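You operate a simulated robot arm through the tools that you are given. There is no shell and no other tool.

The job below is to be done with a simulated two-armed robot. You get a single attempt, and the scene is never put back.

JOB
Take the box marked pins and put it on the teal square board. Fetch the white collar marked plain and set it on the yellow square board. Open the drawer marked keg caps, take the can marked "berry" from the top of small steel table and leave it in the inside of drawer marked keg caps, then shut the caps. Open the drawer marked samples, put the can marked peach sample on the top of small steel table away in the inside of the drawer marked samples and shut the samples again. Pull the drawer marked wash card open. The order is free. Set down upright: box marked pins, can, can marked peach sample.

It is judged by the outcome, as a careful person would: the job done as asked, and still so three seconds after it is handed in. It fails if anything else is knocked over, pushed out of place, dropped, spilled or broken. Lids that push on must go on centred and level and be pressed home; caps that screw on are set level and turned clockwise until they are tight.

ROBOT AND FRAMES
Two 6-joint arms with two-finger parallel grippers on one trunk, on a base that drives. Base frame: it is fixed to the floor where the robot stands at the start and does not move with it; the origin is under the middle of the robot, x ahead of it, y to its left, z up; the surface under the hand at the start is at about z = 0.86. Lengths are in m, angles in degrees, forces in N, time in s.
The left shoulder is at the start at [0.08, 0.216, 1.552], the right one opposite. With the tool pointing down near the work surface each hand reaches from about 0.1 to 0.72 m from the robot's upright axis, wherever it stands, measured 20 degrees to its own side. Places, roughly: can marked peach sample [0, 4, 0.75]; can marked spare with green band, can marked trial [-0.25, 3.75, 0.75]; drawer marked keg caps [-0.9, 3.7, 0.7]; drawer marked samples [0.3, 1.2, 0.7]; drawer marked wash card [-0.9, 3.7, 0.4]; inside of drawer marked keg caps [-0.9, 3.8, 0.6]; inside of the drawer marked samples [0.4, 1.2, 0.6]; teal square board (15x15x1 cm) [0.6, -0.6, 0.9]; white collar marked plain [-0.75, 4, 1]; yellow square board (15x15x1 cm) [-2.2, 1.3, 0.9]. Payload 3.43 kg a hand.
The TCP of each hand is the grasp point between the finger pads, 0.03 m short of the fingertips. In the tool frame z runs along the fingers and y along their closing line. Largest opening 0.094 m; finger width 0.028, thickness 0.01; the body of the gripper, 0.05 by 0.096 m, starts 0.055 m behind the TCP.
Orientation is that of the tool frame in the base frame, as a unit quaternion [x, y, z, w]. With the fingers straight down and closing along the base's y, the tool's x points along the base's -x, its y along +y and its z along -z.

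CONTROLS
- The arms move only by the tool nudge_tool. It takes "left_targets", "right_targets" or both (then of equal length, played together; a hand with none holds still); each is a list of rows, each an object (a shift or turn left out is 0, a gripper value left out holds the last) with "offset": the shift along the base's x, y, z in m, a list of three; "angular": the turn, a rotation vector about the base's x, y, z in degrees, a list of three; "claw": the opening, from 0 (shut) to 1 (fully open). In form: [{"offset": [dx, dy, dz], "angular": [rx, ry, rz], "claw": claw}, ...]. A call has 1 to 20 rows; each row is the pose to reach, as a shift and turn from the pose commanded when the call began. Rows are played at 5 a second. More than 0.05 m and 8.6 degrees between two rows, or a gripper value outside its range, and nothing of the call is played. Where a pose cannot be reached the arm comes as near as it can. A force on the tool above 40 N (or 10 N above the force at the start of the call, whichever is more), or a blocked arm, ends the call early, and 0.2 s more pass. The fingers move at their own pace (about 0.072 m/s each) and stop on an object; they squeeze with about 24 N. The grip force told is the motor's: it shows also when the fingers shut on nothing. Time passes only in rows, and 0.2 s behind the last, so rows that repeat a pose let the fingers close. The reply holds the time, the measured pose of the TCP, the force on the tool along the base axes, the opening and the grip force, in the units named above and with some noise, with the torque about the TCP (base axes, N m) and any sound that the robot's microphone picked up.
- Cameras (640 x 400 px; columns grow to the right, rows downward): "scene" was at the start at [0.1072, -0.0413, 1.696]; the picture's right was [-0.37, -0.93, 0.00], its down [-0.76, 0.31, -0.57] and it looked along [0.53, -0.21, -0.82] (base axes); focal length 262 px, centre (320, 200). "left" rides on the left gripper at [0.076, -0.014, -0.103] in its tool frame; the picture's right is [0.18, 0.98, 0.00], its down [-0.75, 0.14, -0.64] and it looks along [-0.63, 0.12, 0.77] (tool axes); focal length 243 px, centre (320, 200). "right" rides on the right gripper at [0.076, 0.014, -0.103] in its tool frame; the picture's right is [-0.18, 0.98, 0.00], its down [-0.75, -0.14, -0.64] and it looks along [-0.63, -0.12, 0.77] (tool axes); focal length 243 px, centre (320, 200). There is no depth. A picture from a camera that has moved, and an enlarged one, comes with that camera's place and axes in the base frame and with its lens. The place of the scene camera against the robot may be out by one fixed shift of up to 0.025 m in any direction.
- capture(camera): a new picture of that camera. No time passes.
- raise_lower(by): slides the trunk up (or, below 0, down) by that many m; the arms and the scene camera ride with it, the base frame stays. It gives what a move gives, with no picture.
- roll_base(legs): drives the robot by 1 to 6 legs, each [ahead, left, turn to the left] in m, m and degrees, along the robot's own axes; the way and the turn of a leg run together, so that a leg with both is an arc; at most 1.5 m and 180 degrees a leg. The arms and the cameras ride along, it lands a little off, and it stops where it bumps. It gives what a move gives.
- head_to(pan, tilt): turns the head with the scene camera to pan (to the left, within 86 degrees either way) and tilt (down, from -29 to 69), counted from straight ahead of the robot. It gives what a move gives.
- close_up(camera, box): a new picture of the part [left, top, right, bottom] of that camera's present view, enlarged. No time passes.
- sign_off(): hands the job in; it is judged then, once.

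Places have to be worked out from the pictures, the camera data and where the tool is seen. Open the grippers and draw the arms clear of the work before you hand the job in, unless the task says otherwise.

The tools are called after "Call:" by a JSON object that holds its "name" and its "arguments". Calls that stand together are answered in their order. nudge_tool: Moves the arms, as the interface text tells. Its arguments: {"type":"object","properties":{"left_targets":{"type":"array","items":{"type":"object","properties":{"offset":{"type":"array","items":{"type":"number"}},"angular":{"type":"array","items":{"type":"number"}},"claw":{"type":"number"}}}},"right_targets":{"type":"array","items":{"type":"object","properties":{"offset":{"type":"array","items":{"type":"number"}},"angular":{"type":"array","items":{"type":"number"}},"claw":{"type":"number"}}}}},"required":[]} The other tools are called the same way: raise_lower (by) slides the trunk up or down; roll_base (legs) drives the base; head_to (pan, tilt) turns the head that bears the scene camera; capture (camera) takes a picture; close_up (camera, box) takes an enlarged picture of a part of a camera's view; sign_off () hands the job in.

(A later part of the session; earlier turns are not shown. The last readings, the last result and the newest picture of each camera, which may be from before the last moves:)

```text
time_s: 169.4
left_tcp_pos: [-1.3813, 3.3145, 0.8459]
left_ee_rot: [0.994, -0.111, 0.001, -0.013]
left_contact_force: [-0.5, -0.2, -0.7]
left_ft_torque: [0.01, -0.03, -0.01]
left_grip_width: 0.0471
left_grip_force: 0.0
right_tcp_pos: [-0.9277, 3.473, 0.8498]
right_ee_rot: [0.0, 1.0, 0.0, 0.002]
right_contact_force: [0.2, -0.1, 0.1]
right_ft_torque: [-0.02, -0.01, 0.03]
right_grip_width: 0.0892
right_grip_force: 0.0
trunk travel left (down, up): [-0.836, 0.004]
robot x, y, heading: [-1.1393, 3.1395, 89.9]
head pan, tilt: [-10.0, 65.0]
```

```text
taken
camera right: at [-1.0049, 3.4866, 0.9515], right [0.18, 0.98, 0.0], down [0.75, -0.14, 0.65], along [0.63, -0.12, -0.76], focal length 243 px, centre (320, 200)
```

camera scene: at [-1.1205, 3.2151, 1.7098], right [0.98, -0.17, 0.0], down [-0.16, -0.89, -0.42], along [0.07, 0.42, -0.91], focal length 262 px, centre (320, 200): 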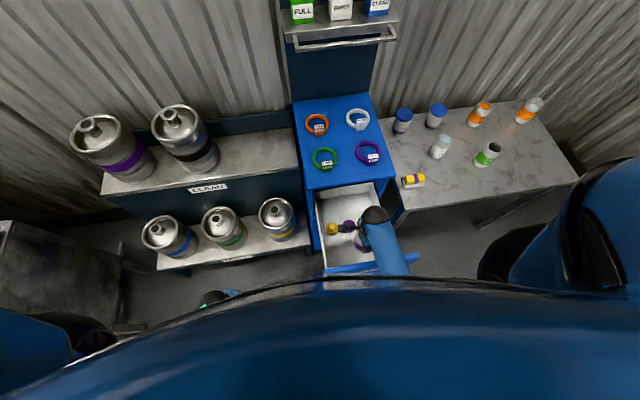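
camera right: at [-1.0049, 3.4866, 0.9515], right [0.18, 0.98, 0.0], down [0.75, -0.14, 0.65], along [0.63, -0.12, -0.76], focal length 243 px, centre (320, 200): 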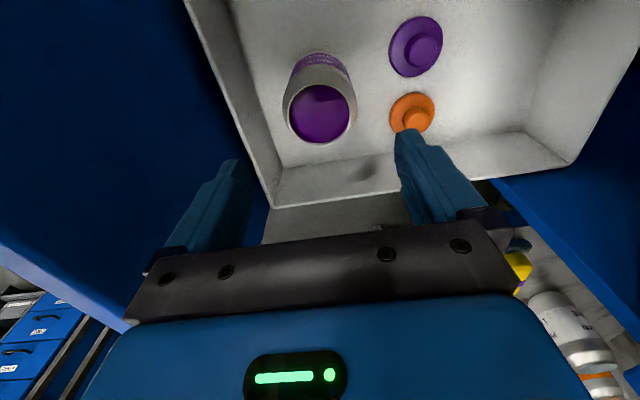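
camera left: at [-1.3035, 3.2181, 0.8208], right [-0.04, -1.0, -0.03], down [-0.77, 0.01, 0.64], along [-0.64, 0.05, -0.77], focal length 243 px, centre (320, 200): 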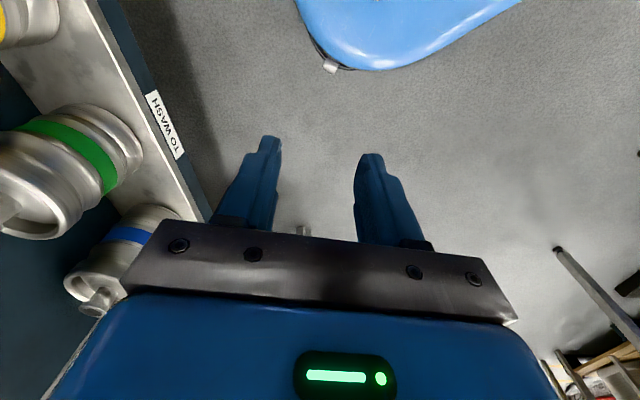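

The berry can stands upright in the tray. I raise the right hand clear of the panel and back the base away.

Call:
{"name": "nudge_tool", "arguments": {"right_targets": [{"offset": [0, 0, 0.04]}, {"offset": [0, 0, 0.08]}, {"offset": [0, 0, 0.1]}]}}

Call:
{"name": "roll_base", "arguments": {"legs": [[-0.45, 0, 0]]}}

Call:
{"name": "head_to", "arguments": {"pan": -10, "tilt": 45}}

Call:
{"name": "capture", "arguments": {"camera": "scene"}}

Call:
{"name": "close_up", "arguments": {"camera": "scene", "box": [260, 90, 420, 210]}}

```text
time_s: 170.2
left_tcp_pos: [-1.3803, 3.3154, 0.8462]
left_ee_rot: [0.994, -0.112, 0.001, -0.012]
left_contact_force: [-0.2, 0.3, 0.0]
left_ft_torque: [0.0, -0.02, -0.02]
left_grip_width: 0.0469
left_grip_force: 0.1
right_tcp_pos: [-0.9272, 3.4725, 0.9511]
right_ee_rot: [-0.001, 1.0, -0.002, 0.002]
right_contact_force: [-0.2, 0.0, -0.6]
right_ft_torque: [-0.01, 0.01, 0.0]
right_grip_width: 0.0894
right_grip_force: 0.0
trunk travel left (down, up): [-0.836, 0.004]
robot x, y, heading: [-1.1389, 3.1392, 89.9]
head pan, tilt: [-10.0, 65.0]
```

```text
time_s: 172.9
left_tcp_pos: [-1.3801, 2.872, 0.8454]
left_ee_rot: [0.994, -0.111, 0.001, -0.013]
left_contact_force: [0.1, 0.4, 0.5]
left_ft_torque: [-0.01, -0.02, 0.02]
left_grip_width: 0.0472
left_grip_force: 0.0
right_tcp_pos: [-0.9283, 3.0315, 0.9502]
right_ee_rot: [-0.002, 1.0, 0.0, 0.002]
right_contact_force: [-0.2, 0.5, -0.6]
right_ft_torque: [0.01, 0.01, -0.01]
right_grip_width: 0.0892
right_grip_force: 0.0
trunk travel left (down, up): [-0.836, 0.004]
robot x, y, heading: [-1.1389, 2.701, 90.1]
head pan, tilt: [-10.0, 65.0]
```

```text
time_s: 173.7
left_tcp_pos: [-1.3801, 2.8708, 0.8465]
left_ee_rot: [0.994, -0.111, 0.001, -0.014]
left_contact_force: [0.0, -0.4, 0.1]
left_ft_torque: [0.0, 0.0, 0.02]
left_grip_width: 0.0472
left_grip_force: 0.1
right_tcp_pos: [-0.9292, 3.0302, 0.9494]
right_ee_rot: [-0.001, 1.0, 0.0, 0.002]
right_contact_force: [-0.1, 0.4, -0.5]
right_ft_torque: [-0.02, 0.03, 0.0]
right_grip_width: 0.0894
right_grip_force: 0.0
trunk travel left (down, up): [-0.836, 0.004]
robot x, y, heading: [-1.1394, 2.6985, 90.3]
head pan, tilt: [-10.0, 45.0]
```

```text
taken
camera scene: at [-1.1163, 2.7911, 1.7648], right [0.99, -0.17, 0.0], down [-0.12, -0.7, -0.71], along [0.12, 0.7, -0.71], focal length 262 px, centre (320, 200)
```

scene: 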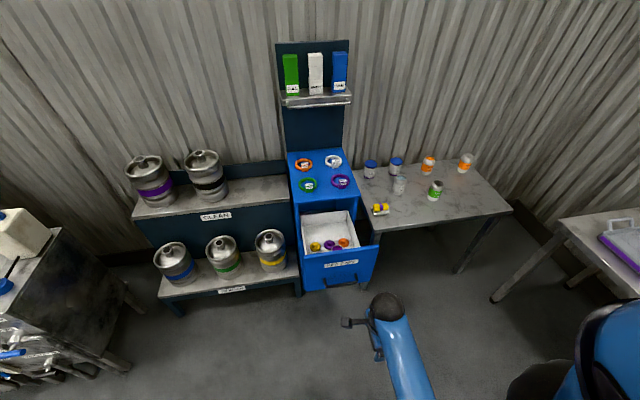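

```text
3.33 times, centred on (340, 150) of scene
camera zoom: at [-1.1163, 2.7911, 1.7648], right [0.99, -0.17, 0.0], down [-0.12, -0.7, -0.71], along [0.12, 0.7, -0.71], focal length 872 px, centre (253, 367)
```

zoom: 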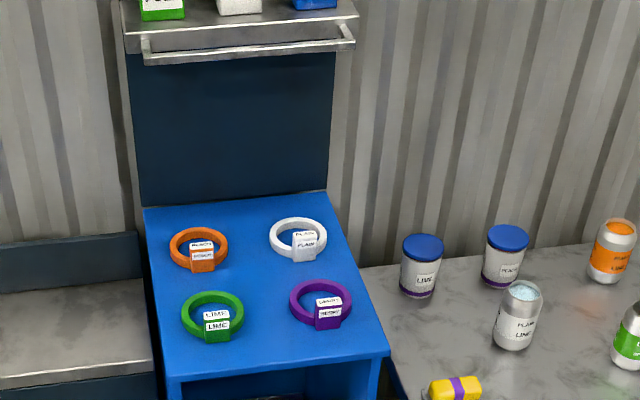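

Now I use the left hand, fingers forward, to push the drawer shut. I strafe right 0.354 m and swing the left tool to point forward again.

Call:
{"name": "roll_base", "arguments": {"legs": [[0, -0.354, -0.2]]}}

Call:
{"name": "nudge_tool", "arguments": {"left_targets": [{"offset": [0.01, 0.035, 0.0], "angular": [7.46, -0.83, 0.83]}, {"offset": [0.02, 0.075, 0.0], "angular": [14.9, -1.67, 1.67]}, {"offset": [0.028, 0.109, 0.0], "angular": [22.4, -2.5, 2.5]}, {"offset": [0.036, 0.143, 0.034], "angular": [29.9, -3.3, 3.3]}, {"offset": [0.044, 0.177, 0.068], "angular": [37.3, -4.2, 4.2]}, {"offset": [0.052, 0.211, 0.102], "angular": [44.8, -5, 5]}, {"offset": [0.06, 0.245, 0.136], "angular": [52.3, -5.8, 5.8]}, {"offset": [0.068, 0.279, 0.17], "angular": [59.7, -6.7, 6.7]}, {"offset": [0.076, 0.313, 0.203], "angular": [67.2, -7.5, 7.5]}, {"offset": [0.084, 0.347, 0.236], "angular": [74.7, -8.3, 8.3]}, {"offset": [0.09, 0.38, 0.27], "angular": [82.1, -9.2, 9.2]}, {"offset": [0.09, 0.39, 0.3], "angular": [89.6, -10, 10], "claw": 0.0}]}}

Call:
{"name": "capture", "arguments": {"camera": "left"}}

```text
time_s: 176.0
left_tcp_pos: [-1.0324, 2.8722, 0.846]
left_ee_rot: [0.994, -0.111, 0.002, -0.014]
left_contact_force: [0.3, -0.3, -0.1]
left_ft_torque: [-0.01, -0.04, -0.04]
left_grip_width: 0.0471
left_grip_force: 0.0
right_tcp_pos: [-0.5823, 3.0295, 0.9501]
right_ee_rot: [0.0, 1.0, 0.0, 0.003]
right_contact_force: [-0.3, -0.4, -0.2]
right_ft_torque: [0.01, -0.02, 0.0]
right_grip_width: 0.0894
right_grip_force: 0.0
trunk travel left (down, up): [-0.836, 0.004]
robot x, y, heading: [-0.7928, 2.6963, 89.9]
head pan, tilt: [-10.0, 45.0]
```

```text
time_s: 178.6
left_tcp_pos: [-0.941, 3.2622, 1.1471]
left_ee_rot: [-0.697, 0.0, 0.001, 0.717]
left_contact_force: [-0.1, -0.4, -0.3]
left_ft_torque: [0.0, -0.05, -0.02]
left_grip_width: 0.0
left_grip_force: 7.6
right_tcp_pos: [-0.5795, 3.0296, 0.9504]
right_ee_rot: [0.0, 1.0, 0.0, 0.002]
right_contact_force: [-0.7, -0.9, 0.6]
right_ft_torque: [0.0, -0.02, 0.0]
right_grip_width: 0.0894
right_grip_force: 0.1
trunk travel left (down, up): [-0.836, 0.004]
robot x, y, heading: [-0.794, 2.6965, 90.1]
head pan, tilt: [-10.0, 45.0]
```

```text
taken
camera left: at [-0.8639, 3.1601, 1.1585], right [0.18, 0.03, -0.98], down [-0.75, -0.64, -0.16], along [-0.63, 0.77, -0.1], focal length 243 px, centre (320, 200)
```

left: 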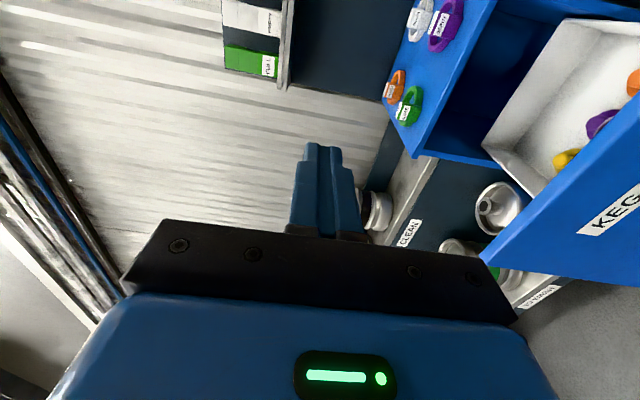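

The fingers point forward, closed. I lower the trunk so the tips sit just above the handle, then touch the panel gently.

Call:
{"name": "raise_lower", "arguments": {"by": -0.355}}

Call:
{"name": "nudge_tool", "arguments": {"left_targets": [{"offset": [0, 0.02, 0]}, {"offset": [0, 0.035, 0]}, {"offset": [0, 0.05, 0]}, {"offset": [0, 0.06, 0]}, {"offset": [0, 0.07, 0]}, {"offset": [0, 0.08, 0]}]}}

Call:
{"name": "capture", "arguments": {"camera": "scene"}}

```text
time_s: 182.1
left_tcp_pos: [-0.9398, 3.2624, 0.7916]
left_ee_rot: [-0.698, 0.0, 0.001, 0.716]
left_contact_force: [-0.1, -0.6, -0.1]
left_ft_torque: [-0.02, 0.02, 0.02]
left_grip_width: 0.0
left_grip_force: 24.1
right_tcp_pos: [-0.5791, 3.0304, 0.5964]
right_ee_rot: [0.0, 1.0, 0.0, 0.002]
right_contact_force: [-0.5, 0.0, -0.3]
right_ft_torque: [-0.03, -0.02, -0.01]
right_grip_width: 0.0894
right_grip_force: 0.1
trunk travel left (down, up): [-0.481, 0.359]
robot x, y, heading: [-0.7917, 2.6975, 89.8]
head pan, tilt: [-10.0, 45.0]
```

```text
time_s: 183.5
left_tcp_pos: [-0.9404, 3.3422, 0.792]
left_ee_rot: [-0.697, 0.001, 0.001, 0.717]
left_contact_force: [0.8, 0.4, -0.7]
left_ft_torque: [-0.01, 0.02, -0.02]
left_grip_width: 0.0
left_grip_force: 23.4
right_tcp_pos: [-0.5783, 3.0289, 0.5961]
right_ee_rot: [0.0, 1.0, -0.001, 0.002]
right_contact_force: [0.1, 0.3, -0.1]
right_ft_torque: [-0.05, 0.03, -0.03]
right_grip_width: 0.0891
right_grip_force: 0.0
trunk travel left (down, up): [-0.481, 0.359]
robot x, y, heading: [-0.7885, 2.6971, 89.8]
head pan, tilt: [-10.0, 45.0]
```

```text
taken
camera scene: at [-0.7671, 2.7929, 1.4098], right [0.99, -0.17, 0.0], down [-0.12, -0.7, -0.71], along [0.12, 0.7, -0.71], focal length 262 px, centre (320, 200)
```

scene: 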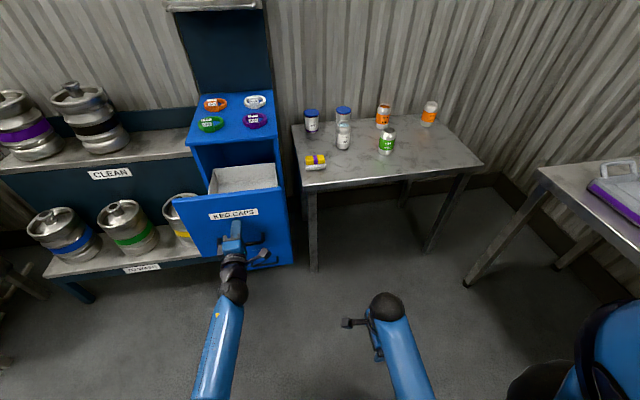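

The tips are about at the panel. I push slowly with the arm to feel it.

Call:
{"name": "nudge_tool", "arguments": {"left_targets": [{"offset": [0, 0.008, 0]}, {"offset": [0, 0.016, 0]}, {"offset": [0, 0.024, 0]}, {"offset": [0, 0.034, 0]}, {"offset": [0, 0.044, 0]}]}}

Call:
{"name": "capture", "arguments": {"camera": "left"}}

```text
time_s: 184.7
left_tcp_pos: [-0.9399, 3.3859, 0.7929]
left_ee_rot: [-0.698, 0.0, 0.001, 0.717]
left_contact_force: [-0.3, -1.4, 0.7]
left_ft_torque: [-0.02, -0.02, 0.02]
left_grip_width: 0.0
left_grip_force: 24.6
right_tcp_pos: [-0.5796, 3.0296, 0.5962]
right_ee_rot: [0.0, 1.0, 0.0, 0.001]
right_contact_force: [-0.4, -0.1, 0.1]
right_ft_torque: [0.01, 0.02, 0.01]
right_grip_width: 0.0894
right_grip_force: 0.0
trunk travel left (down, up): [-0.481, 0.359]
robot x, y, heading: [-0.793, 2.6956, 90.2]
head pan, tilt: [-10.0, 45.0]
```

```text
taken
camera left: at [-0.864, 3.2836, 0.8035], right [0.18, 0.03, -0.98], down [-0.75, -0.64, -0.16], along [-0.63, 0.77, -0.1], focal length 243 px, centre (320, 200)
```

left: 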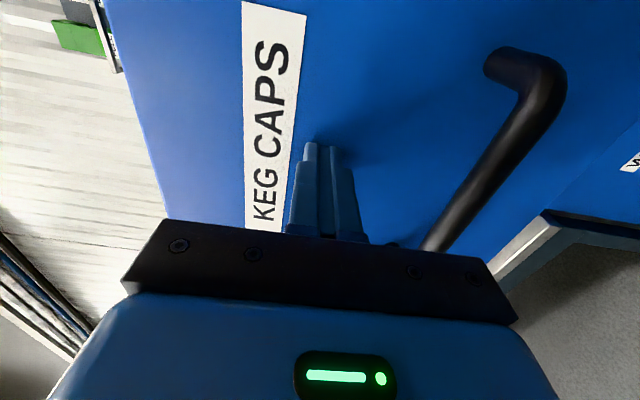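

The drawer slides easily (≈1.4 N). I push on with the base, then finish with the arm.

Call:
{"name": "roll_base", "arguments": {"legs": [[0.2, 0, 0]]}}

Call:
{"name": "nudge_tool", "arguments": {"left_targets": [{"offset": [0, 0.01, 0]}, {"offset": [0, 0.02, 0]}, {"offset": [0, 0.028, 0]}, {"offset": [0, 0.036, 0]}, {"offset": [0, 0.044, 0]}, {"offset": [0, 0.05, 0]}]}}

Call:
{"name": "capture", "arguments": {"camera": "left"}}

Call:
{"name": "capture", "arguments": {"camera": "scene"}}

```text
time_s: 186.3
left_tcp_pos: [-0.9413, 3.5854, 0.791]
left_ee_rot: [-0.698, -0.001, 0.001, 0.716]
left_contact_force: [0.3, 0.1, 0.3]
left_ft_torque: [0.02, -0.04, -0.01]
left_grip_width: 0.0001
left_grip_force: 24.7
right_tcp_pos: [-0.5787, 3.2283, 0.5965]
right_ee_rot: [0.0, 1.0, 0.0, 0.002]
right_contact_force: [0.0, 0.3, -0.2]
right_ft_torque: [0.02, -0.02, 0.01]
right_grip_width: 0.0891
right_grip_force: 0.1
trunk travel left (down, up): [-0.481, 0.359]
robot x, y, heading: [-0.7899, 2.8958, 90.3]
head pan, tilt: [-10.0, 45.0]
```

```text
time_s: 187.3
left_tcp_pos: [-0.9414, 3.6145, 0.7911]
left_ee_rot: [-0.698, 0.001, 0.001, 0.717]
left_contact_force: [0.1, -25.5, 9.8]
left_ft_torque: [0.13, 0.0, -0.08]
left_grip_width: 0.0
left_grip_force: 24.6
right_tcp_pos: [-0.5785, 3.2263, 0.5968]
right_ee_rot: [-0.001, 1.0, 0.002, 0.002]
right_contact_force: [-0.5, 0.3, -0.4]
right_ft_torque: [-0.04, -0.01, 0.0]
right_grip_width: 0.089
right_grip_force: 0.0
trunk travel left (down, up): [-0.481, 0.359]
robot x, y, heading: [-0.793, 2.8965, 90.2]
head pan, tilt: [-10.0, 45.0]
stopped in row 5 (left hand): the force on the tool passed its limit at 50 N (the readings are from after the stop); the commanded pose is now the measured one
```

```text
taken
camera left: at [-0.8642, 3.5123, 0.8034], right [0.18, 0.03, -0.98], down [-0.75, -0.64, -0.16], along [-0.63, 0.77, -0.1], focal length 243 px, centre (320, 200)
```

left: 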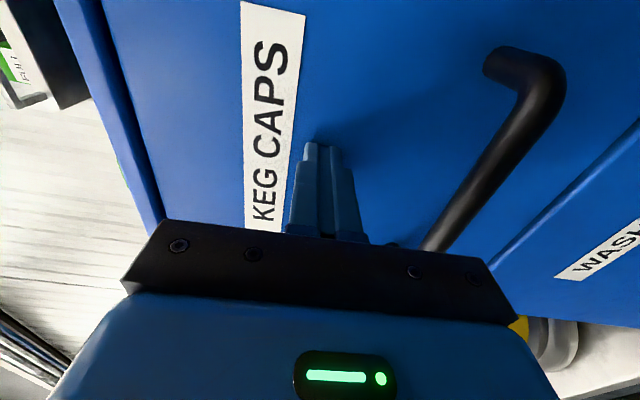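

```text
taken
camera scene: at [-0.7673, 2.9848, 1.4105], right [0.99, -0.17, 0.0], down [-0.12, -0.69, -0.71], along [0.12, 0.7, -0.7], focal length 262 px, centre (320, 200)
```

scene: 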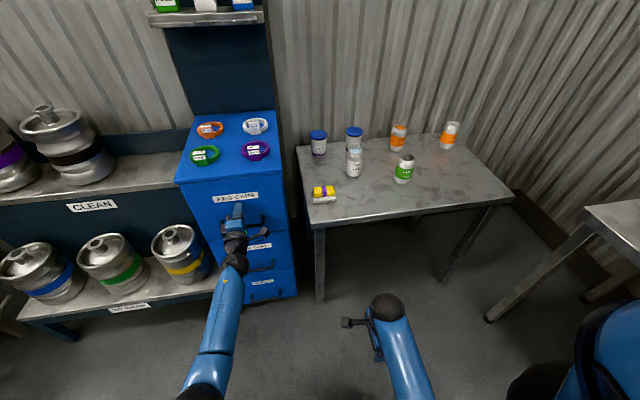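

A firm stop at tip y≈3.645: the drawer should be shut. I back off and check its face against the others.

Call:
{"name": "nudge_tool", "arguments": {"left_targets": [{"offset": [0, -0.03, 0]}, {"offset": [0, -0.06, 0]}]}}

Call:
{"name": "roll_base", "arguments": {"legs": [[-0.25, 0, 0]]}}

Call:
{"name": "close_up", "arguments": {"camera": "scene", "box": [170, 60, 330, 260]}}

Call:
{"name": "capture", "arguments": {"camera": "left"}}

```text
time_s: 187.9
left_tcp_pos: [-0.9398, 3.5569, 0.7892]
left_ee_rot: [-0.7, 0.0, 0.0, 0.714]
left_contact_force: [0.3, -0.3, -0.4]
left_ft_torque: [-0.02, 0.0, 0.0]
left_grip_width: 0.0001
left_grip_force: 24.2
right_tcp_pos: [-0.578, 3.2276, 0.5959]
right_ee_rot: [0.0, 1.0, 0.001, 0.002]
right_contact_force: [1.1, -0.5, 0.5]
right_ft_torque: [0.01, 0.01, 0.0]
right_grip_width: 0.0894
right_grip_force: 0.0
trunk travel left (down, up): [-0.481, 0.359]
robot x, y, heading: [-0.7915, 2.8957, 90.0]
head pan, tilt: [-10.0, 45.0]
```

```text
time_s: 189.8
left_tcp_pos: [-0.9388, 3.3088, 0.7875]
left_ee_rot: [-0.701, 0.001, 0.001, 0.714]
left_contact_force: [1.0, -0.4, -0.9]
left_ft_torque: [0.03, 0.01, -0.03]
left_grip_width: 0.0004
left_grip_force: 24.4
right_tcp_pos: [-0.5794, 2.9779, 0.5941]
right_ee_rot: [-0.001, 1.0, 0.0, 0.002]
right_contact_force: [0.2, 0.1, -0.2]
right_ft_torque: [-0.03, -0.01, -0.01]
right_grip_width: 0.0895
right_grip_force: 0.0
trunk travel left (down, up): [-0.481, 0.359]
robot x, y, heading: [-0.7907, 2.6438, 89.8]
head pan, tilt: [-10.0, 45.0]
```

```text
2.00 times, centred on (250, 160) of scene
camera zoom: at [-0.7671, 2.7408, 1.4098], right [0.99, -0.17, 0.0], down [-0.12, -0.7, -0.71], along [0.12, 0.7, -0.71], focal length 524 px, centre (460, 280)
```

zoom: 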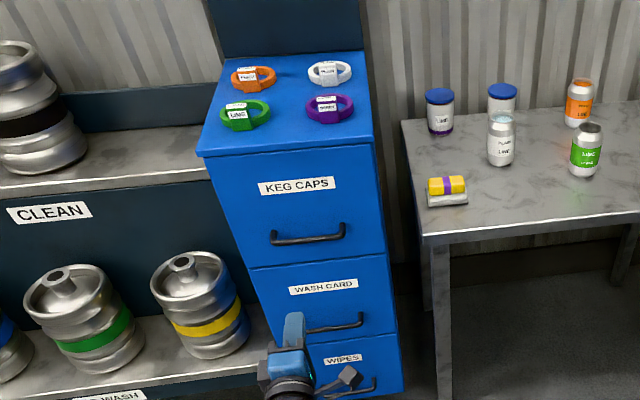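

```text
taken
camera left: at [-0.8629, 3.2058, 0.8004], right [0.18, 0.02, -0.98], down [-0.75, -0.64, -0.15], along [-0.63, 0.77, -0.1], focal length 243 px, centre (320, 200)
```

left: 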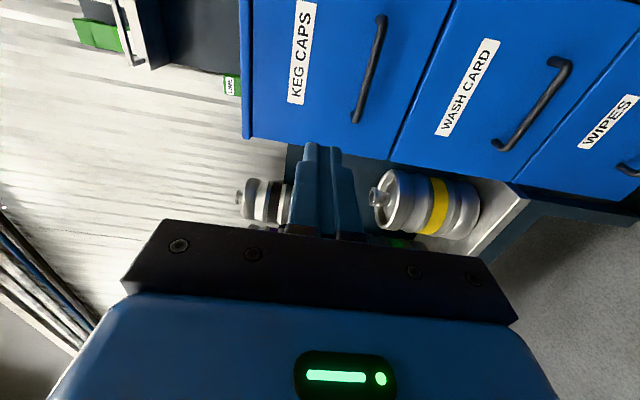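

Keg caps is shut flush. The wash card bar computes to z≈0.45 at the same x and y. With the left hand still pointing forward, I open the fingers, ease the right hand outward, and lower the trunk to that handle.

Call:
{"name": "nudge_tool", "arguments": {"left_targets": [{"claw": 0.5}, {"claw": 0.5}, {"claw": 0.5}], "right_targets": [{"offset": [0, 0.04, 0.02]}, {"offset": [0, 0.08, 0.04]}, {"offset": [0, 0.12, 0.055]}]}}

Call:
{"name": "raise_lower", "arguments": {"by": -0.337}}

Call:
{"name": "roll_base", "arguments": {"legs": [[0.2, 0, 0.2]]}}

Call:
{"name": "capture", "arguments": {"camera": "left"}}

Call:
{"name": "capture", "arguments": {"camera": "scene"}}

```text
time_s: 190.6
left_tcp_pos: [-0.9406, 3.3094, 0.7875]
left_ee_rot: [-0.701, 0.001, 0.0, 0.713]
left_contact_force: [-0.3, -0.3, 0.4]
left_ft_torque: [0.0, 0.01, 0.0]
left_grip_width: 0.0467
left_grip_force: 0.2
right_tcp_pos: [-0.5804, 3.0993, 0.6504]
right_ee_rot: [-0.001, 1.0, -0.002, 0.001]
right_contact_force: [0.6, 0.5, -1.2]
right_ft_torque: [-0.03, 0.01, 0.0]
right_grip_width: 0.0892
right_grip_force: 0.0
trunk travel left (down, up): [-0.481, 0.359]
robot x, y, heading: [-0.7927, 2.6422, 90.2]
head pan, tilt: [-10.0, 45.0]
```

```text
time_s: 193.9
left_tcp_pos: [-0.9395, 3.3088, 0.4505]
left_ee_rot: [-0.7, -0.001, 0.001, 0.714]
left_contact_force: [0.0, 0.4, 0.2]
left_ft_torque: [0.03, -0.03, 0.01]
left_grip_width: 0.0469
left_grip_force: 0.1
right_tcp_pos: [-0.5796, 3.0987, 0.3142]
right_ee_rot: [0.0, 1.0, 0.0, 0.002]
right_contact_force: [0.6, 0.6, -0.1]
right_ft_torque: [-0.04, -0.04, -0.03]
right_grip_width: 0.0893
right_grip_force: 0.1
trunk travel left (down, up): [-0.144, 0.696]
robot x, y, heading: [-0.793, 2.6459, 89.9]
head pan, tilt: [-10.0, 45.0]
```

```text
time_s: 195.5
left_tcp_pos: [-0.9435, 3.507, 0.4496]
left_ee_rot: [-0.701, -0.001, 0.002, 0.713]
left_contact_force: [0.0, -0.3, 0.6]
left_ft_torque: [0.05, 0.0, 0.01]
left_grip_width: 0.0469
left_grip_force: 0.0
right_tcp_pos: [-0.5821, 3.2989, 0.3127]
right_ee_rot: [-0.003, 1.0, -0.001, 0.002]
right_contact_force: [0.2, 0.3, -0.1]
right_ft_torque: [-0.04, -0.01, 0.01]
right_grip_width: 0.0891
right_grip_force: 0.0
trunk travel left (down, up): [-0.144, 0.696]
robot x, y, heading: [-0.7922, 2.8404, 90.5]
head pan, tilt: [-10.0, 45.0]
```

```text
taken
camera left: at [-0.8666, 3.4047, 0.4629], right [0.18, 0.02, -0.98], down [-0.75, -0.64, -0.15], along [-0.64, 0.77, -0.1], focal length 243 px, centre (320, 200)
```

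left: 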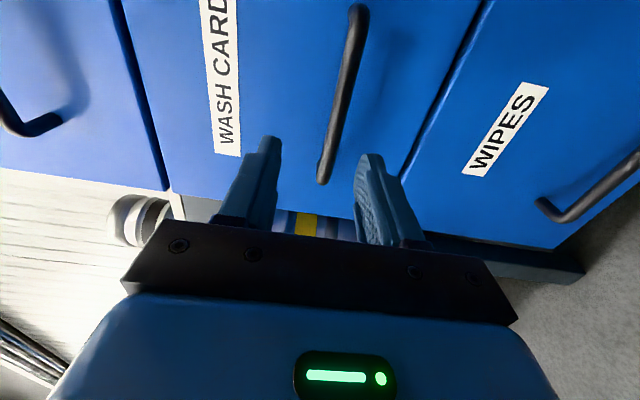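

```text
taken
camera scene: at [-0.7685, 2.9406, 1.0727], right [0.99, -0.17, 0.0], down [-0.12, -0.7, -0.71], along [0.12, 0.7, -0.71], focal length 262 px, centre (320, 200)
```

scene: 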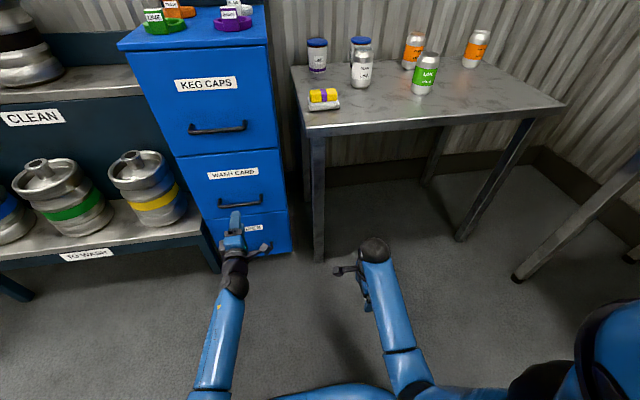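

The wash card bar refines to z≈0.440. I drive 6 cm nearer, lower 9 mm, and advance the fingers over the bar.

Call:
{"name": "roll_base", "arguments": {"legs": [[0.06, 0, -0.3]]}}

Call:
{"name": "nudge_tool", "arguments": {"left_targets": [{"offset": [0, 0.0, -0.009]}, {"offset": [0, 0.015, -0.009]}, {"offset": [0, 0.03, -0.009]}, {"offset": [0, 0.044, -0.009]}]}}

Call:
{"name": "capture", "arguments": {"camera": "left"}}

```text
time_s: 196.4
left_tcp_pos: [-0.9408, 3.567, 0.4509]
left_ee_rot: [-0.701, 0.001, 0.001, 0.713]
left_contact_force: [0.0, 0.1, -0.2]
left_ft_torque: [-0.01, 0.0, 0.01]
left_grip_width: 0.047
left_grip_force: 0.0
right_tcp_pos: [-0.5802, 3.3581, 0.313]
right_ee_rot: [0.0, 1.0, -0.001, 0.002]
right_contact_force: [-0.8, -0.9, 0.4]
right_ft_torque: [-0.02, -0.04, 0.0]
right_grip_width: 0.0894
right_grip_force: 0.1
trunk travel left (down, up): [-0.144, 0.696]
robot x, y, heading: [-0.7908, 2.9007, 90.3]
head pan, tilt: [-10.0, 45.0]
```

```text
time_s: 197.4
left_tcp_pos: [-0.9399, 3.6118, 0.4415]
left_ee_rot: [-0.702, 0.002, 0.001, 0.712]
left_contact_force: [0.7, 0.4, -0.5]
left_ft_torque: [0.0, 0.0, -0.02]
left_grip_width: 0.047
left_grip_force: 0.0
right_tcp_pos: [-0.5802, 3.3583, 0.3135]
right_ee_rot: [0.0, 1.0, -0.001, 0.002]
right_contact_force: [-0.2, 0.4, -0.7]
right_ft_torque: [0.0, 0.04, 0.01]
right_grip_width: 0.0893
right_grip_force: 0.0
trunk travel left (down, up): [-0.144, 0.696]
robot x, y, heading: [-0.7941, 2.9031, 90.3]
head pan, tilt: [-10.0, 45.0]
```

```text
taken
camera left: at [-0.8626, 3.509, 0.455], right [0.18, 0.01, -0.98], down [-0.75, -0.64, -0.15], along [-0.63, 0.77, -0.11], focal length 243 px, centre (320, 200)
```

left: 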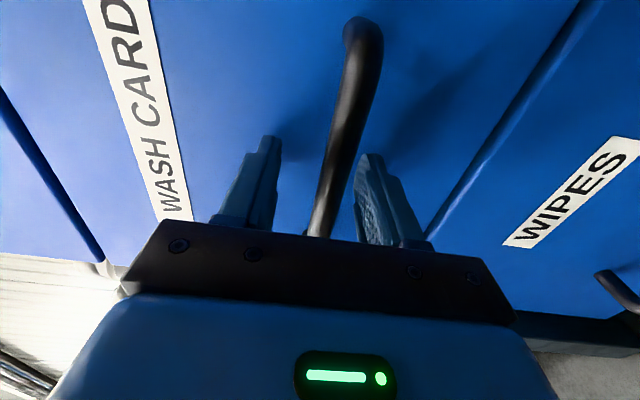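

The bar is centred between the pads. I close and pull gently with the arm.

Call:
{"name": "nudge_tool", "arguments": {"left_targets": [{"offset": [0, 0, -0.001], "claw": 0.3}, {"offset": [0, 0, -0.001], "claw": 0.05}, {"offset": [0, 0, -0.001], "claw": 0.05}, {"offset": [0, 0, -0.001], "claw": 0.05}]}}

Call:
{"name": "nudge_tool", "arguments": {"left_targets": [{"offset": [0, -0.01, 0]}, {"offset": [0, -0.02, 0]}, {"offset": [0, -0.035, 0]}, {"offset": [0, -0.05, 0]}]}}

```text
time_s: 198.4
left_tcp_pos: [-0.9388, 3.6116, 0.4372]
left_ee_rot: [-0.706, 0.001, 0.001, 0.709]
left_contact_force: [3.8, -0.8, -19.3]
left_ft_torque: [0.07, -0.14, 0.16]
left_grip_width: 0.0181
left_grip_force: 44.8
right_tcp_pos: [-0.5806, 3.3588, 0.313]
right_ee_rot: [0.0, 1.0, -0.002, 0.003]
right_contact_force: [-0.4, -0.4, 0.3]
right_ft_torque: [-0.04, 0.0, -0.03]
right_grip_width: 0.0893
right_grip_force: 0.0
trunk travel left (down, up): [-0.144, 0.696]
robot x, y, heading: [-0.7923, 2.9073, 90.3]
head pan, tilt: [-10.0, 45.0]
```

```text
time_s: 199.4
left_tcp_pos: [-0.9403, 3.562, 0.4379]
left_ee_rot: [-0.702, 0.0, 0.0, 0.712]
left_contact_force: [8.0, -1.7, -21.4]
left_ft_torque: [0.03, -0.17, -0.09]
left_grip_width: 0.0184
left_grip_force: 45.0
right_tcp_pos: [-0.5796, 3.3586, 0.3128]
right_ee_rot: [0.0, 1.0, -0.002, 0.002]
right_contact_force: [-0.3, -1.1, 0.6]
right_ft_torque: [0.02, 0.03, 0.07]
right_grip_width: 0.0892
right_grip_force: 0.0
trunk travel left (down, up): [-0.144, 0.696]
robot x, y, heading: [-0.7938, 2.9061, 90.2]
head pan, tilt: [-10.0, 45.0]
```

The drawer slides. I take off the vertical load and pull further with the base (total ≈0.25 m).

Call:
{"name": "nudge_tool", "arguments": {"left_targets": [{"offset": [-0.001, 0, -0.003]}, {"offset": [-0.001, -0.01, -0.003]}]}}

Call:
{"name": "roll_base", "arguments": {"legs": [[-0.19, 0, 0]]}}

Call:
{"name": "capture", "arguments": {"camera": "scene"}}

```text
time_s: 200.0
left_tcp_pos: [-0.9399, 3.5533, 0.4367]
left_ee_rot: [-0.701, 0.003, 0.0, 0.713]
left_contact_force: [18.6, -1.0, -14.1]
left_ft_torque: [-0.02, -0.3, 0.76]
left_grip_width: 0.0184
left_grip_force: 44.9
right_tcp_pos: [-0.5794, 3.3574, 0.3129]
right_ee_rot: [0.0, 1.0, -0.002, 0.001]
right_contact_force: [-1.0, 0.0, 0.3]
right_ft_torque: [0.03, -0.01, -0.03]
right_grip_width: 0.0894
right_grip_force: 0.0
trunk travel left (down, up): [-0.144, 0.696]
robot x, y, heading: [-0.7917, 2.9047, 89.8]
head pan, tilt: [-10.0, 45.0]
```

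```text
time_s: 201.6
left_tcp_pos: [-0.9398, 3.3637, 0.4369]
left_ee_rot: [-0.701, 0.002, 0.0, 0.713]
left_contact_force: [28.2, 0.8, -11.7]
left_ft_torque: [0.04, -0.22, 0.27]
left_grip_width: 0.0182
left_grip_force: 45.5
right_tcp_pos: [-0.5786, 3.1663, 0.3125]
right_ee_rot: [0.001, 1.0, -0.001, 0.002]
right_contact_force: [-0.1, -0.1, 0.8]
right_ft_torque: [0.0, 0.0, -0.01]
right_grip_width: 0.0893
right_grip_force: 0.0
trunk travel left (down, up): [-0.144, 0.696]
robot x, y, heading: [-0.7915, 2.7149, 90.0]
head pan, tilt: [-10.0, 45.0]
```

```text
taken
camera scene: at [-0.7664, 2.8111, 1.0726], right [0.98, -0.17, 0.0], down [-0.12, -0.7, -0.71], along [0.12, 0.7, -0.71], focal length 262 px, centre (320, 200)
```

scene: 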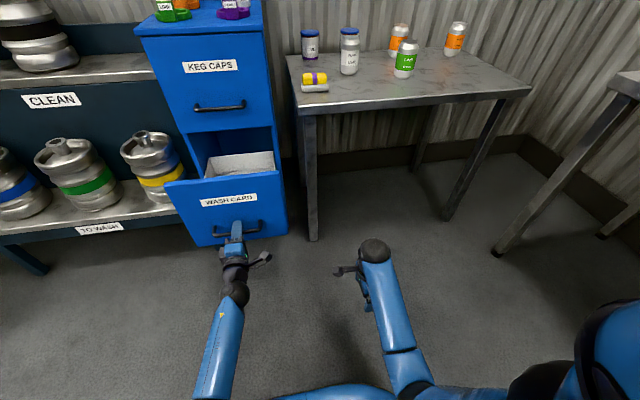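

Wash card is open ~0.25 m; I pull another 3 cm with the arm, then release and withdraw.

Call:
{"name": "nudge_tool", "arguments": {"left_targets": [{"offset": [0.002, -0.012, -0.001]}, {"offset": [0.003, -0.024, -0.002]}, {"offset": [0.003, -0.03, -0.002]}, {"offset": [0.003, -0.03, -0.002], "claw": 0.5}, {"offset": [0.003, -0.03, -0.002], "claw": 0.5}, {"offset": [0.003, -0.05, -0.002], "claw": 0.5}, {"offset": [0.003, -0.09, -0.002], "claw": 0.5}]}}

Call:
{"name": "roll_base", "arguments": {"legs": [[-0.3, 0, 0]]}}

Call:
{"name": "raise_lower", "arguments": {"by": 0.69}}

Call:
{"name": "head_to", "arguments": {"pan": 5, "tilt": 40}}

Call:
{"name": "capture", "arguments": {"camera": "scene"}}

```text
time_s: 203.2
left_tcp_pos: [-0.9378, 3.2716, 0.4355]
left_ee_rot: [-0.7, 0.001, 0.0, 0.714]
left_contact_force: [0.5, 0.0, 0.3]
left_ft_torque: [0.01, 0.01, -0.01]
left_grip_width: 0.0469
left_grip_force: 0.0
right_tcp_pos: [-0.5803, 3.1676, 0.3135]
right_ee_rot: [-0.001, 1.0, 0.0, 0.002]
right_contact_force: [0.3, -0.3, -0.3]
right_ft_torque: [-0.01, 0.02, 0.03]
right_grip_width: 0.0894
right_grip_force: 0.0
trunk travel left (down, up): [-0.144, 0.696]
robot x, y, heading: [-0.7908, 2.7158, 89.9]
head pan, tilt: [-10.0, 45.0]
```

```text
time_s: 205.2
left_tcp_pos: [-0.9388, 2.9676, 0.4352]
left_ee_rot: [-0.7, 0.001, 0.0, 0.714]
left_contact_force: [-0.3, -0.7, -0.2]
left_ft_torque: [0.0, -0.02, 0.01]
left_grip_width: 0.047
left_grip_force: 0.0
right_tcp_pos: [-0.5786, 2.8634, 0.3132]
right_ee_rot: [-0.001, 1.0, 0.0, 0.002]
right_contact_force: [0.5, 0.0, 0.1]
right_ft_torque: [0.01, 0.01, -0.01]
right_grip_width: 0.0896
right_grip_force: 0.1
trunk travel left (down, up): [-0.144, 0.696]
robot x, y, heading: [-0.7923, 2.4116, 90.2]
head pan, tilt: [-10.0, 45.0]
```

```text
refused: 0.69 is not a number from -0.4 to 0.4
```

```text
time_s: 206.0
left_tcp_pos: [-0.9381, 2.9682, 0.4354]
left_ee_rot: [-0.7, 0.001, 0.0, 0.714]
left_contact_force: [1.0, 0.8, -0.5]
left_ft_torque: [-0.02, 0.0, 0.0]
left_grip_width: 0.0473
left_grip_force: 0.0
right_tcp_pos: [-0.5794, 2.8656, 0.3142]
right_ee_rot: [-0.001, 1.0, 0.0, 0.002]
right_contact_force: [0.4, 1.1, 0.1]
right_ft_torque: [0.01, -0.03, -0.01]
right_grip_width: 0.0893
right_grip_force: 0.1
trunk travel left (down, up): [-0.144, 0.696]
robot x, y, heading: [-0.79, 2.409, 90.0]
head pan, tilt: [5.0, 40.0]
```

```text
taken
camera scene: at [-0.7888, 2.5117, 1.08], right [1.0, 0.09, 0.0], down [0.06, -0.64, -0.77], along [-0.07, 0.76, -0.64], focal length 262 px, centre (320, 200)
```

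scene: 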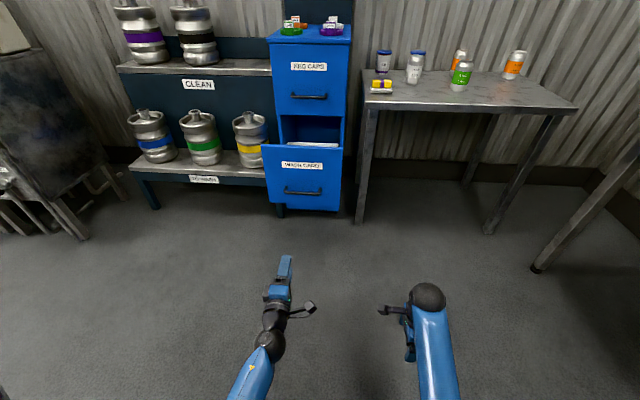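

Wash card stays open. I raise the trunk and turn the left tool down with a 25° forward tilt, closing along x, for the collar's tag.

Call:
{"name": "raise_lower", "arguments": {"by": 0.4}}

Call:
{"name": "nudge_tool", "arguments": {"left_targets": [{"offset": [0, 0.003, -0.006], "angular": [-3.89, 6.11, -3.89]}, {"offset": [0, 0.006, -0.012], "angular": [-7.78, 12.2, -7.78]}, {"offset": [0, 0.009, -0.019], "angular": [-11.7, 18.3, -11.7]}, {"offset": [0, 0.012, -0.025], "angular": [-15.6, 24.4, -15.6]}, {"offset": [0, 0.015, -0.031], "angular": [-19.5, 30.5, -19.5]}, {"offset": [0, 0.018, -0.038], "angular": [-23.4, 36.6, -23.4]}, {"offset": [0, 0.021, -0.044], "angular": [-27.2, 42.8, -27.2]}, {"offset": [0, 0.024, -0.05], "angular": [-31.1, 48.9, -31.1]}, {"offset": [0, 0.027, -0.057], "angular": [-35, 55, -35]}, {"offset": [0, 0.03, -0.063], "angular": [-38.9, 61.1, -38.9]}, {"offset": [0, 0.033, -0.069], "angular": [-42.8, 67.2, -42.8]}, {"offset": [0, 0.036, -0.076], "angular": [-46.7, 73.3, -46.7]}, {"offset": [0, 0.036, -0.082], "angular": [-50.6, 79.4, -50.6]}]}}

Call:
{"name": "raise_lower", "arguments": {"by": 0.27}}

Call:
{"name": "capture", "arguments": {"camera": "left"}}

Call:
{"name": "capture", "arguments": {"camera": "scene"}}

```text
time_s: 209.8
left_tcp_pos: [-0.9383, 2.9701, 0.8359]
left_ee_rot: [-0.7, 0.001, 0.0, 0.714]
left_contact_force: [0.5, 0.3, -0.2]
left_ft_torque: [-0.01, -0.01, 0.02]
left_grip_width: 0.047
left_grip_force: 0.1
right_tcp_pos: [-0.5793, 2.8643, 0.7141]
right_ee_rot: [-0.001, 1.0, -0.001, 0.002]
right_contact_force: [-0.6, 1.2, -0.1]
right_ft_torque: [0.01, -0.01, 0.03]
right_grip_width: 0.0892
right_grip_force: 0.0
trunk travel left (down, up): [-0.544, 0.296]
robot x, y, heading: [-0.7924, 2.4124, 90.3]
head pan, tilt: [5.0, 40.0]
```

```text
time_s: 212.6
left_tcp_pos: [-0.9383, 3.0056, 0.7527]
left_ee_rot: [-0.687, 0.694, 0.146, 0.158]
left_contact_force: [-0.2, 0.5, 0.7]
left_ft_torque: [0.0, -0.01, 0.0]
left_grip_width: 0.0471
left_grip_force: 0.0
right_tcp_pos: [-0.5787, 2.8655, 0.713]
right_ee_rot: [-0.001, 1.0, -0.001, 0.002]
right_contact_force: [0.3, 0.7, 0.3]
right_ft_torque: [-0.03, 0.01, 0.0]
right_grip_width: 0.0891
right_grip_force: 0.0
trunk travel left (down, up): [-0.544, 0.296]
robot x, y, heading: [-0.7908, 2.4107, 90.3]
head pan, tilt: [5.0, 40.0]
```

```text
time_s: 215.4
left_tcp_pos: [-0.9381, 3.0052, 1.0221]
left_ee_rot: [-0.688, 0.693, 0.146, 0.158]
left_contact_force: [-0.3, 0.0, -0.4]
left_ft_torque: [-0.01, -0.01, -0.02]
left_grip_width: 0.0472
left_grip_force: 0.1
right_tcp_pos: [-0.5792, 2.8639, 0.984]
right_ee_rot: [-0.002, 1.0, 0.0, 0.001]
right_contact_force: [0.1, 0.3, 0.1]
right_ft_torque: [0.02, 0.01, -0.01]
right_grip_width: 0.0889
right_grip_force: 0.0
trunk travel left (down, up): [-0.814, 0.026]
robot x, y, heading: [-0.7896, 2.4113, 90.2]
head pan, tilt: [5.0, 40.0]
```

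```text
taken
camera left: at [-0.9251, 2.8936, 1.0847], right [-0.98, -0.16, -0.09], down [-0.15, 0.42, 0.9], along [-0.1, 0.9, -0.43], focal length 243 px, centre (320, 200)
```

left: 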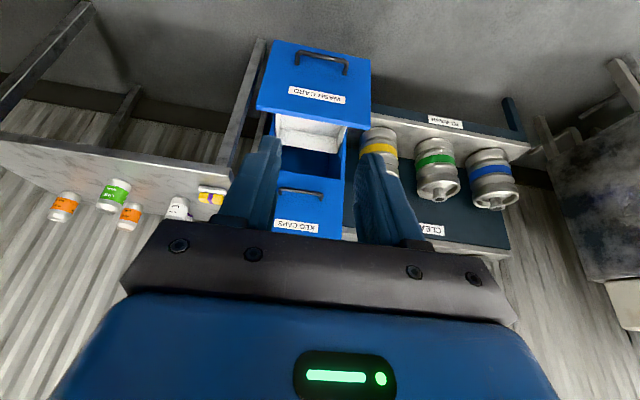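

```text
taken
camera scene: at [-0.7888, 2.5119, 1.75], right [1.0, 0.09, 0.0], down [0.06, -0.64, -0.77], along [-0.07, 0.76, -0.64], focal length 262 px, centre (320, 200)
```

scene: 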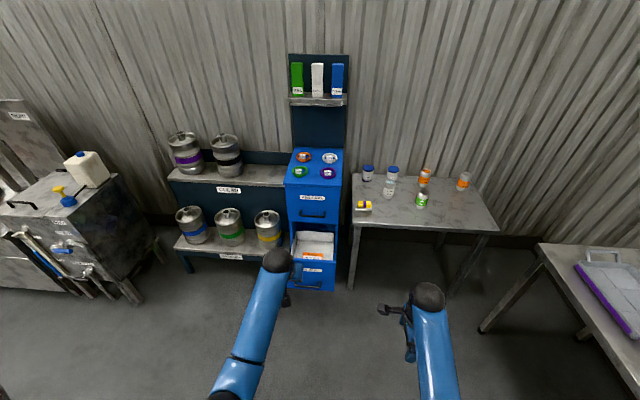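

I spread the hands (left 0.26 m out to the left, right 0.15 m to the right) and strafe right so the base will clear the open drawer.

Call:
{"name": "nudge_tool", "arguments": {"left_targets": [{"offset": [-0.045, 0, 0]}, {"offset": [-0.09, 0, 0]}, {"offset": [-0.135, 0, 0]}, {"offset": [-0.18, 0, 0]}, {"offset": [-0.22, 0, 0]}, {"offset": [-0.26, 0, 0]}], "right_targets": [{"offset": [0.025, 0, 0]}, {"offset": [0.05, 0, 0]}, {"offset": [0.075, 0, 0]}, {"offset": [0.1, 0, 0]}, {"offset": [0.125, 0, 0]}, {"offset": [0.15, 0, 0]}]}}

Call:
{"name": "roll_base", "arguments": {"legs": [[0, -0.34, -0.2], [0.5, 0, 0]]}}

Call:
{"name": "capture", "arguments": {"camera": "left"}}

Call:
{"name": "head_to", "arguments": {"pan": 30, "tilt": 45}}

Call:
{"name": "capture", "arguments": {"camera": "scene"}}

```text
time_s: 216.8
left_tcp_pos: [-1.1989, 3.0059, 1.0218]
left_ee_rot: [-0.687, 0.694, 0.145, 0.158]
left_contact_force: [0.2, -0.1, -0.4]
left_ft_torque: [0.0, 0.0, 0.03]
left_grip_width: 0.047
left_grip_force: 0.1
right_tcp_pos: [-0.4295, 2.8655, 0.9839]
right_ee_rot: [-0.001, 1.0, -0.001, 0.003]
right_contact_force: [0.8, 1.0, -0.4]
right_ft_torque: [0.0, -0.01, -0.04]
right_grip_width: 0.0894
right_grip_force: 0.1
trunk travel left (down, up): [-0.814, 0.026]
robot x, y, heading: [-0.7921, 2.4092, 90.2]
head pan, tilt: [5.0, 40.0]
```

```text
time_s: 221.6
left_tcp_pos: [-0.8608, 3.5128, 1.0235]
left_ee_rot: [-0.687, 0.694, 0.145, 0.16]
left_contact_force: [-0.6, 0.3, -0.2]
left_ft_torque: [0.01, -0.02, -0.01]
left_grip_width: 0.047
left_grip_force: 0.0
right_tcp_pos: [-0.0917, 3.3726, 0.9842]
right_ee_rot: [0.0, 1.0, 0.001, 0.002]
right_contact_force: [0.6, 0.2, 0.0]
right_ft_torque: [-0.03, -0.02, 0.0]
right_grip_width: 0.0893
right_grip_force: 0.1
trunk travel left (down, up): [-0.814, 0.026]
robot x, y, heading: [-0.4526, 2.9199, 90.0]
head pan, tilt: [5.0, 40.0]
```

```text
taken
camera left: at [-0.8484, 3.4008, 1.0849], right [-0.98, -0.16, -0.09], down [-0.15, 0.41, 0.9], along [-0.1, 0.9, -0.43], focal length 243 px, centre (320, 200)
```

left: 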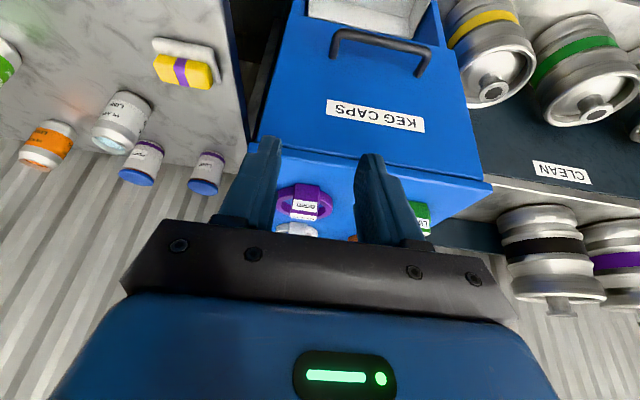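

```text
time_s: 222.5
left_tcp_pos: [-0.8606, 3.5157, 1.0213]
left_ee_rot: [-0.688, 0.693, 0.146, 0.159]
left_contact_force: [1.1, -0.2, 0.4]
left_ft_torque: [0.01, -0.03, -0.02]
left_grip_width: 0.047
left_grip_force: 0.0
right_tcp_pos: [-0.0922, 3.3725, 0.9829]
right_ee_rot: [0.0, 1.0, 0.0, 0.002]
right_contact_force: [0.9, -0.5, 0.0]
right_ft_torque: [0.0, -0.02, 0.04]
right_grip_width: 0.0892
right_grip_force: 0.0
trunk travel left (down, up): [-0.814, 0.026]
robot x, y, heading: [-0.4499, 2.9229, 90.2]
head pan, tilt: [30.0, 45.0]
```

```text
taken
camera scene: at [-0.4857, 3.0065, 1.7427], right [0.87, 0.5, 0.0], down [0.35, -0.61, -0.71], along [-0.35, 0.61, -0.71], focal length 262 px, centre (320, 200)
```

scene: 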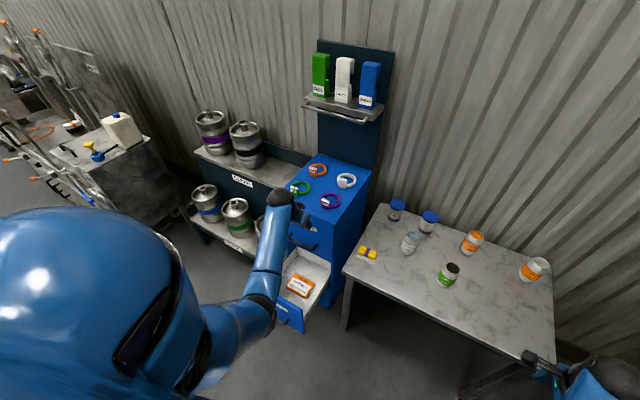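

Clear so far. I move forward 0.22 m to look at the collar from the left camera.

Call:
{"name": "roll_base", "arguments": {"legs": [[0.22, 0, 0]]}}

Call:
{"name": "nudge_tool", "arguments": {"left_targets": [{"claw": 0.8}, {"claw": 0.8}]}}

Call:
{"name": "capture", "arguments": {"camera": "left"}}

Call:
{"name": "capture", "arguments": {"camera": "scene"}}

Call:
{"name": "capture", "arguments": {"camera": "right"}}

```text
time_s: 224.2
left_tcp_pos: [-0.8595, 3.73, 1.0235]
left_ee_rot: [-0.687, 0.693, 0.147, 0.16]
left_contact_force: [0.0, -0.6, 0.1]
left_ft_torque: [0.04, 0.02, 0.01]
left_grip_width: 0.0468
left_grip_force: 0.1
right_tcp_pos: [-0.0927, 3.5868, 0.9848]
right_ee_rot: [0.001, 1.0, 0.002, 0.002]
right_contact_force: [0.3, -1.4, 0.2]
right_ft_torque: [0.02, -0.04, 0.0]
right_grip_width: 0.0896
right_grip_force: 0.0
trunk travel left (down, up): [-0.814, 0.026]
robot x, y, heading: [-0.4556, 3.1357, 90.2]
head pan, tilt: [30.0, 45.0]
```

```text
time_s: 224.8
left_tcp_pos: [-0.8608, 3.7312, 1.0233]
left_ee_rot: [-0.688, 0.694, 0.146, 0.158]
left_contact_force: [0.0, -1.1, 0.4]
left_ft_torque: [0.0, 0.01, -0.03]
left_grip_width: 0.0756
left_grip_force: 0.1
right_tcp_pos: [-0.0916, 3.5888, 0.9855]
right_ee_rot: [0.001, 1.0, 0.0, 0.002]
right_contact_force: [-0.7, 0.3, -0.1]
right_ft_torque: [0.02, -0.05, 0.0]
right_grip_width: 0.0892
right_grip_force: 0.1
trunk travel left (down, up): [-0.814, 0.026]
robot x, y, heading: [-0.4585, 3.138, 89.9]
head pan, tilt: [30.0, 45.0]
```

```text
taken
camera left: at [-0.8481, 3.6186, 1.0848], right [-0.98, -0.15, -0.09], down [-0.15, 0.42, 0.9], along [-0.1, 0.9, -0.43], focal length 243 px, centre (320, 200)
```

left: 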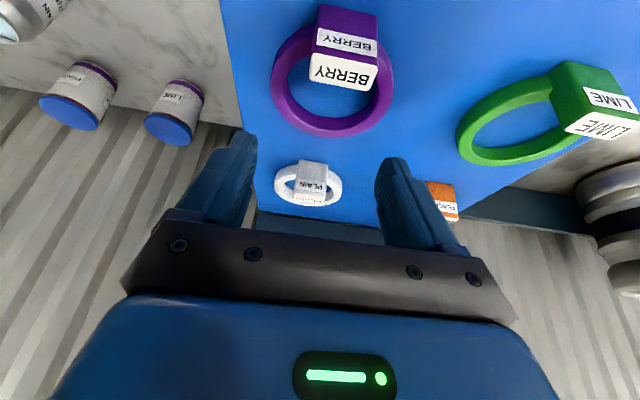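

```text
taken
camera scene: at [-0.4856, 3.2202, 1.743], right [0.87, 0.5, 0.0], down [0.35, -0.61, -0.71], along [-0.35, 0.61, -0.71], focal length 262 px, centre (320, 200)
```

scene: 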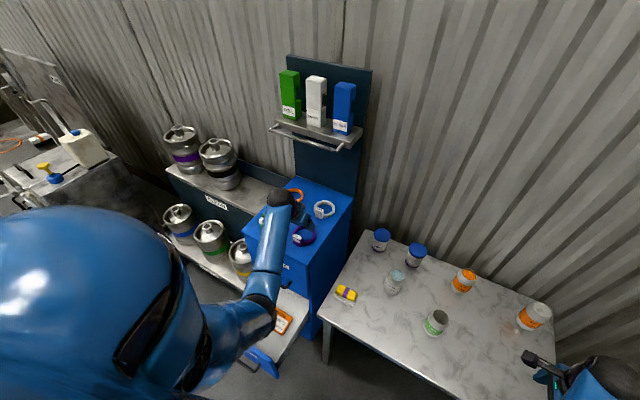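

```text
taken
camera right: at [-0.1682, 3.6015, 1.0855], right [0.19, 0.98, 0.0], down [0.75, -0.14, 0.65], along [0.63, -0.12, -0.76], focal length 243 px, centre (320, 200)
```

right: 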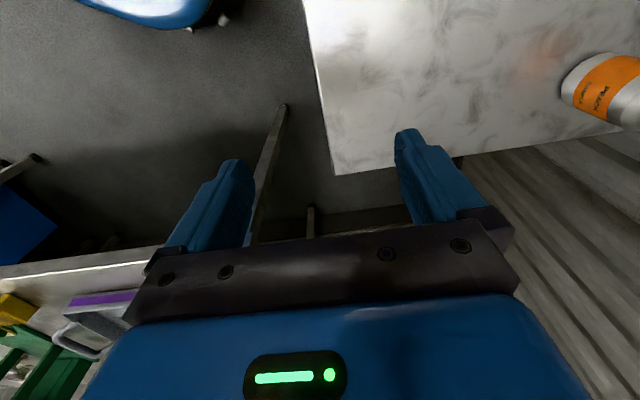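

I see the PLAIN collar well: ring ≈0.094 across (too wide to span), with a tag block at its front about (-0.866, 3.89). I'll grip the tag block; I move a little closer to measure it.

Call:
{"name": "nudge_tool", "arguments": {"left_targets": [{"offset": [-0.003, 0.035, -0.01]}, {"offset": [-0.005, 0.07, -0.02]}, {"offset": [-0.005, 0.09, -0.025]}]}}

Call:
{"name": "capture", "arguments": {"camera": "left"}}

Call:
{"name": "close_up", "arguments": {"camera": "left", "box": [240, 40, 400, 240]}}

```text
time_s: 225.6
left_tcp_pos: [-0.8653, 3.8221, 0.9968]
left_ee_rot: [-0.687, 0.694, 0.146, 0.158]
left_contact_force: [0.4, -0.4, -0.4]
left_ft_torque: [-0.05, -0.01, 0.03]
left_grip_width: 0.075
left_grip_force: 0.0
right_tcp_pos: [-0.0922, 3.5889, 0.9838]
right_ee_rot: [0.0, 1.0, -0.001, 0.002]
right_contact_force: [0.4, -0.3, 0.2]
right_ft_torque: [0.01, 0.0, -0.03]
right_grip_width: 0.0892
right_grip_force: 0.0
trunk travel left (down, up): [-0.814, 0.026]
robot x, y, heading: [-0.4565, 3.1387, 89.9]
head pan, tilt: [30.0, 45.0]
```

```text
taken
camera left: at [-0.853, 3.7108, 1.059], right [-0.98, -0.15, -0.09], down [-0.15, 0.42, 0.9], along [-0.1, 0.9, -0.43], focal length 243 px, centre (320, 200)
```

left: 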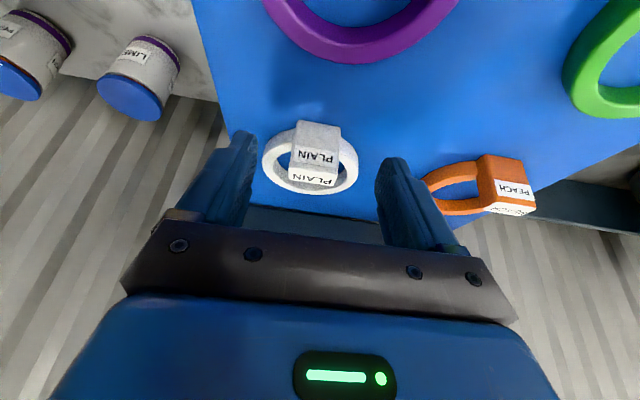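

```text
2.00 times, centred on (320, 140) of left
camera zoom: at [-0.853, 3.7108, 1.059], right [-0.98, -0.15, -0.09], down [-0.15, 0.42, 0.9], along [-0.1, 0.9, -0.43], focal length 485 px, centre (320, 320)
```

zoom: 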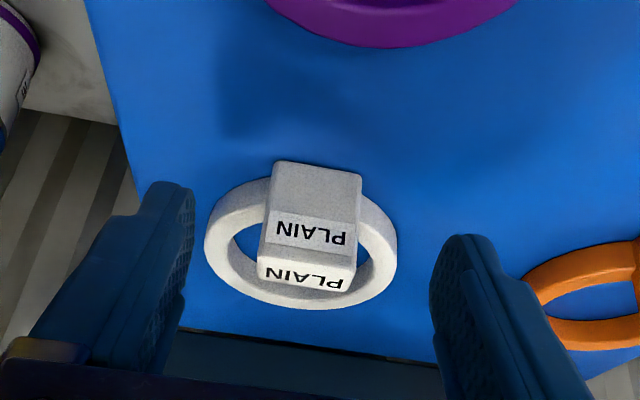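

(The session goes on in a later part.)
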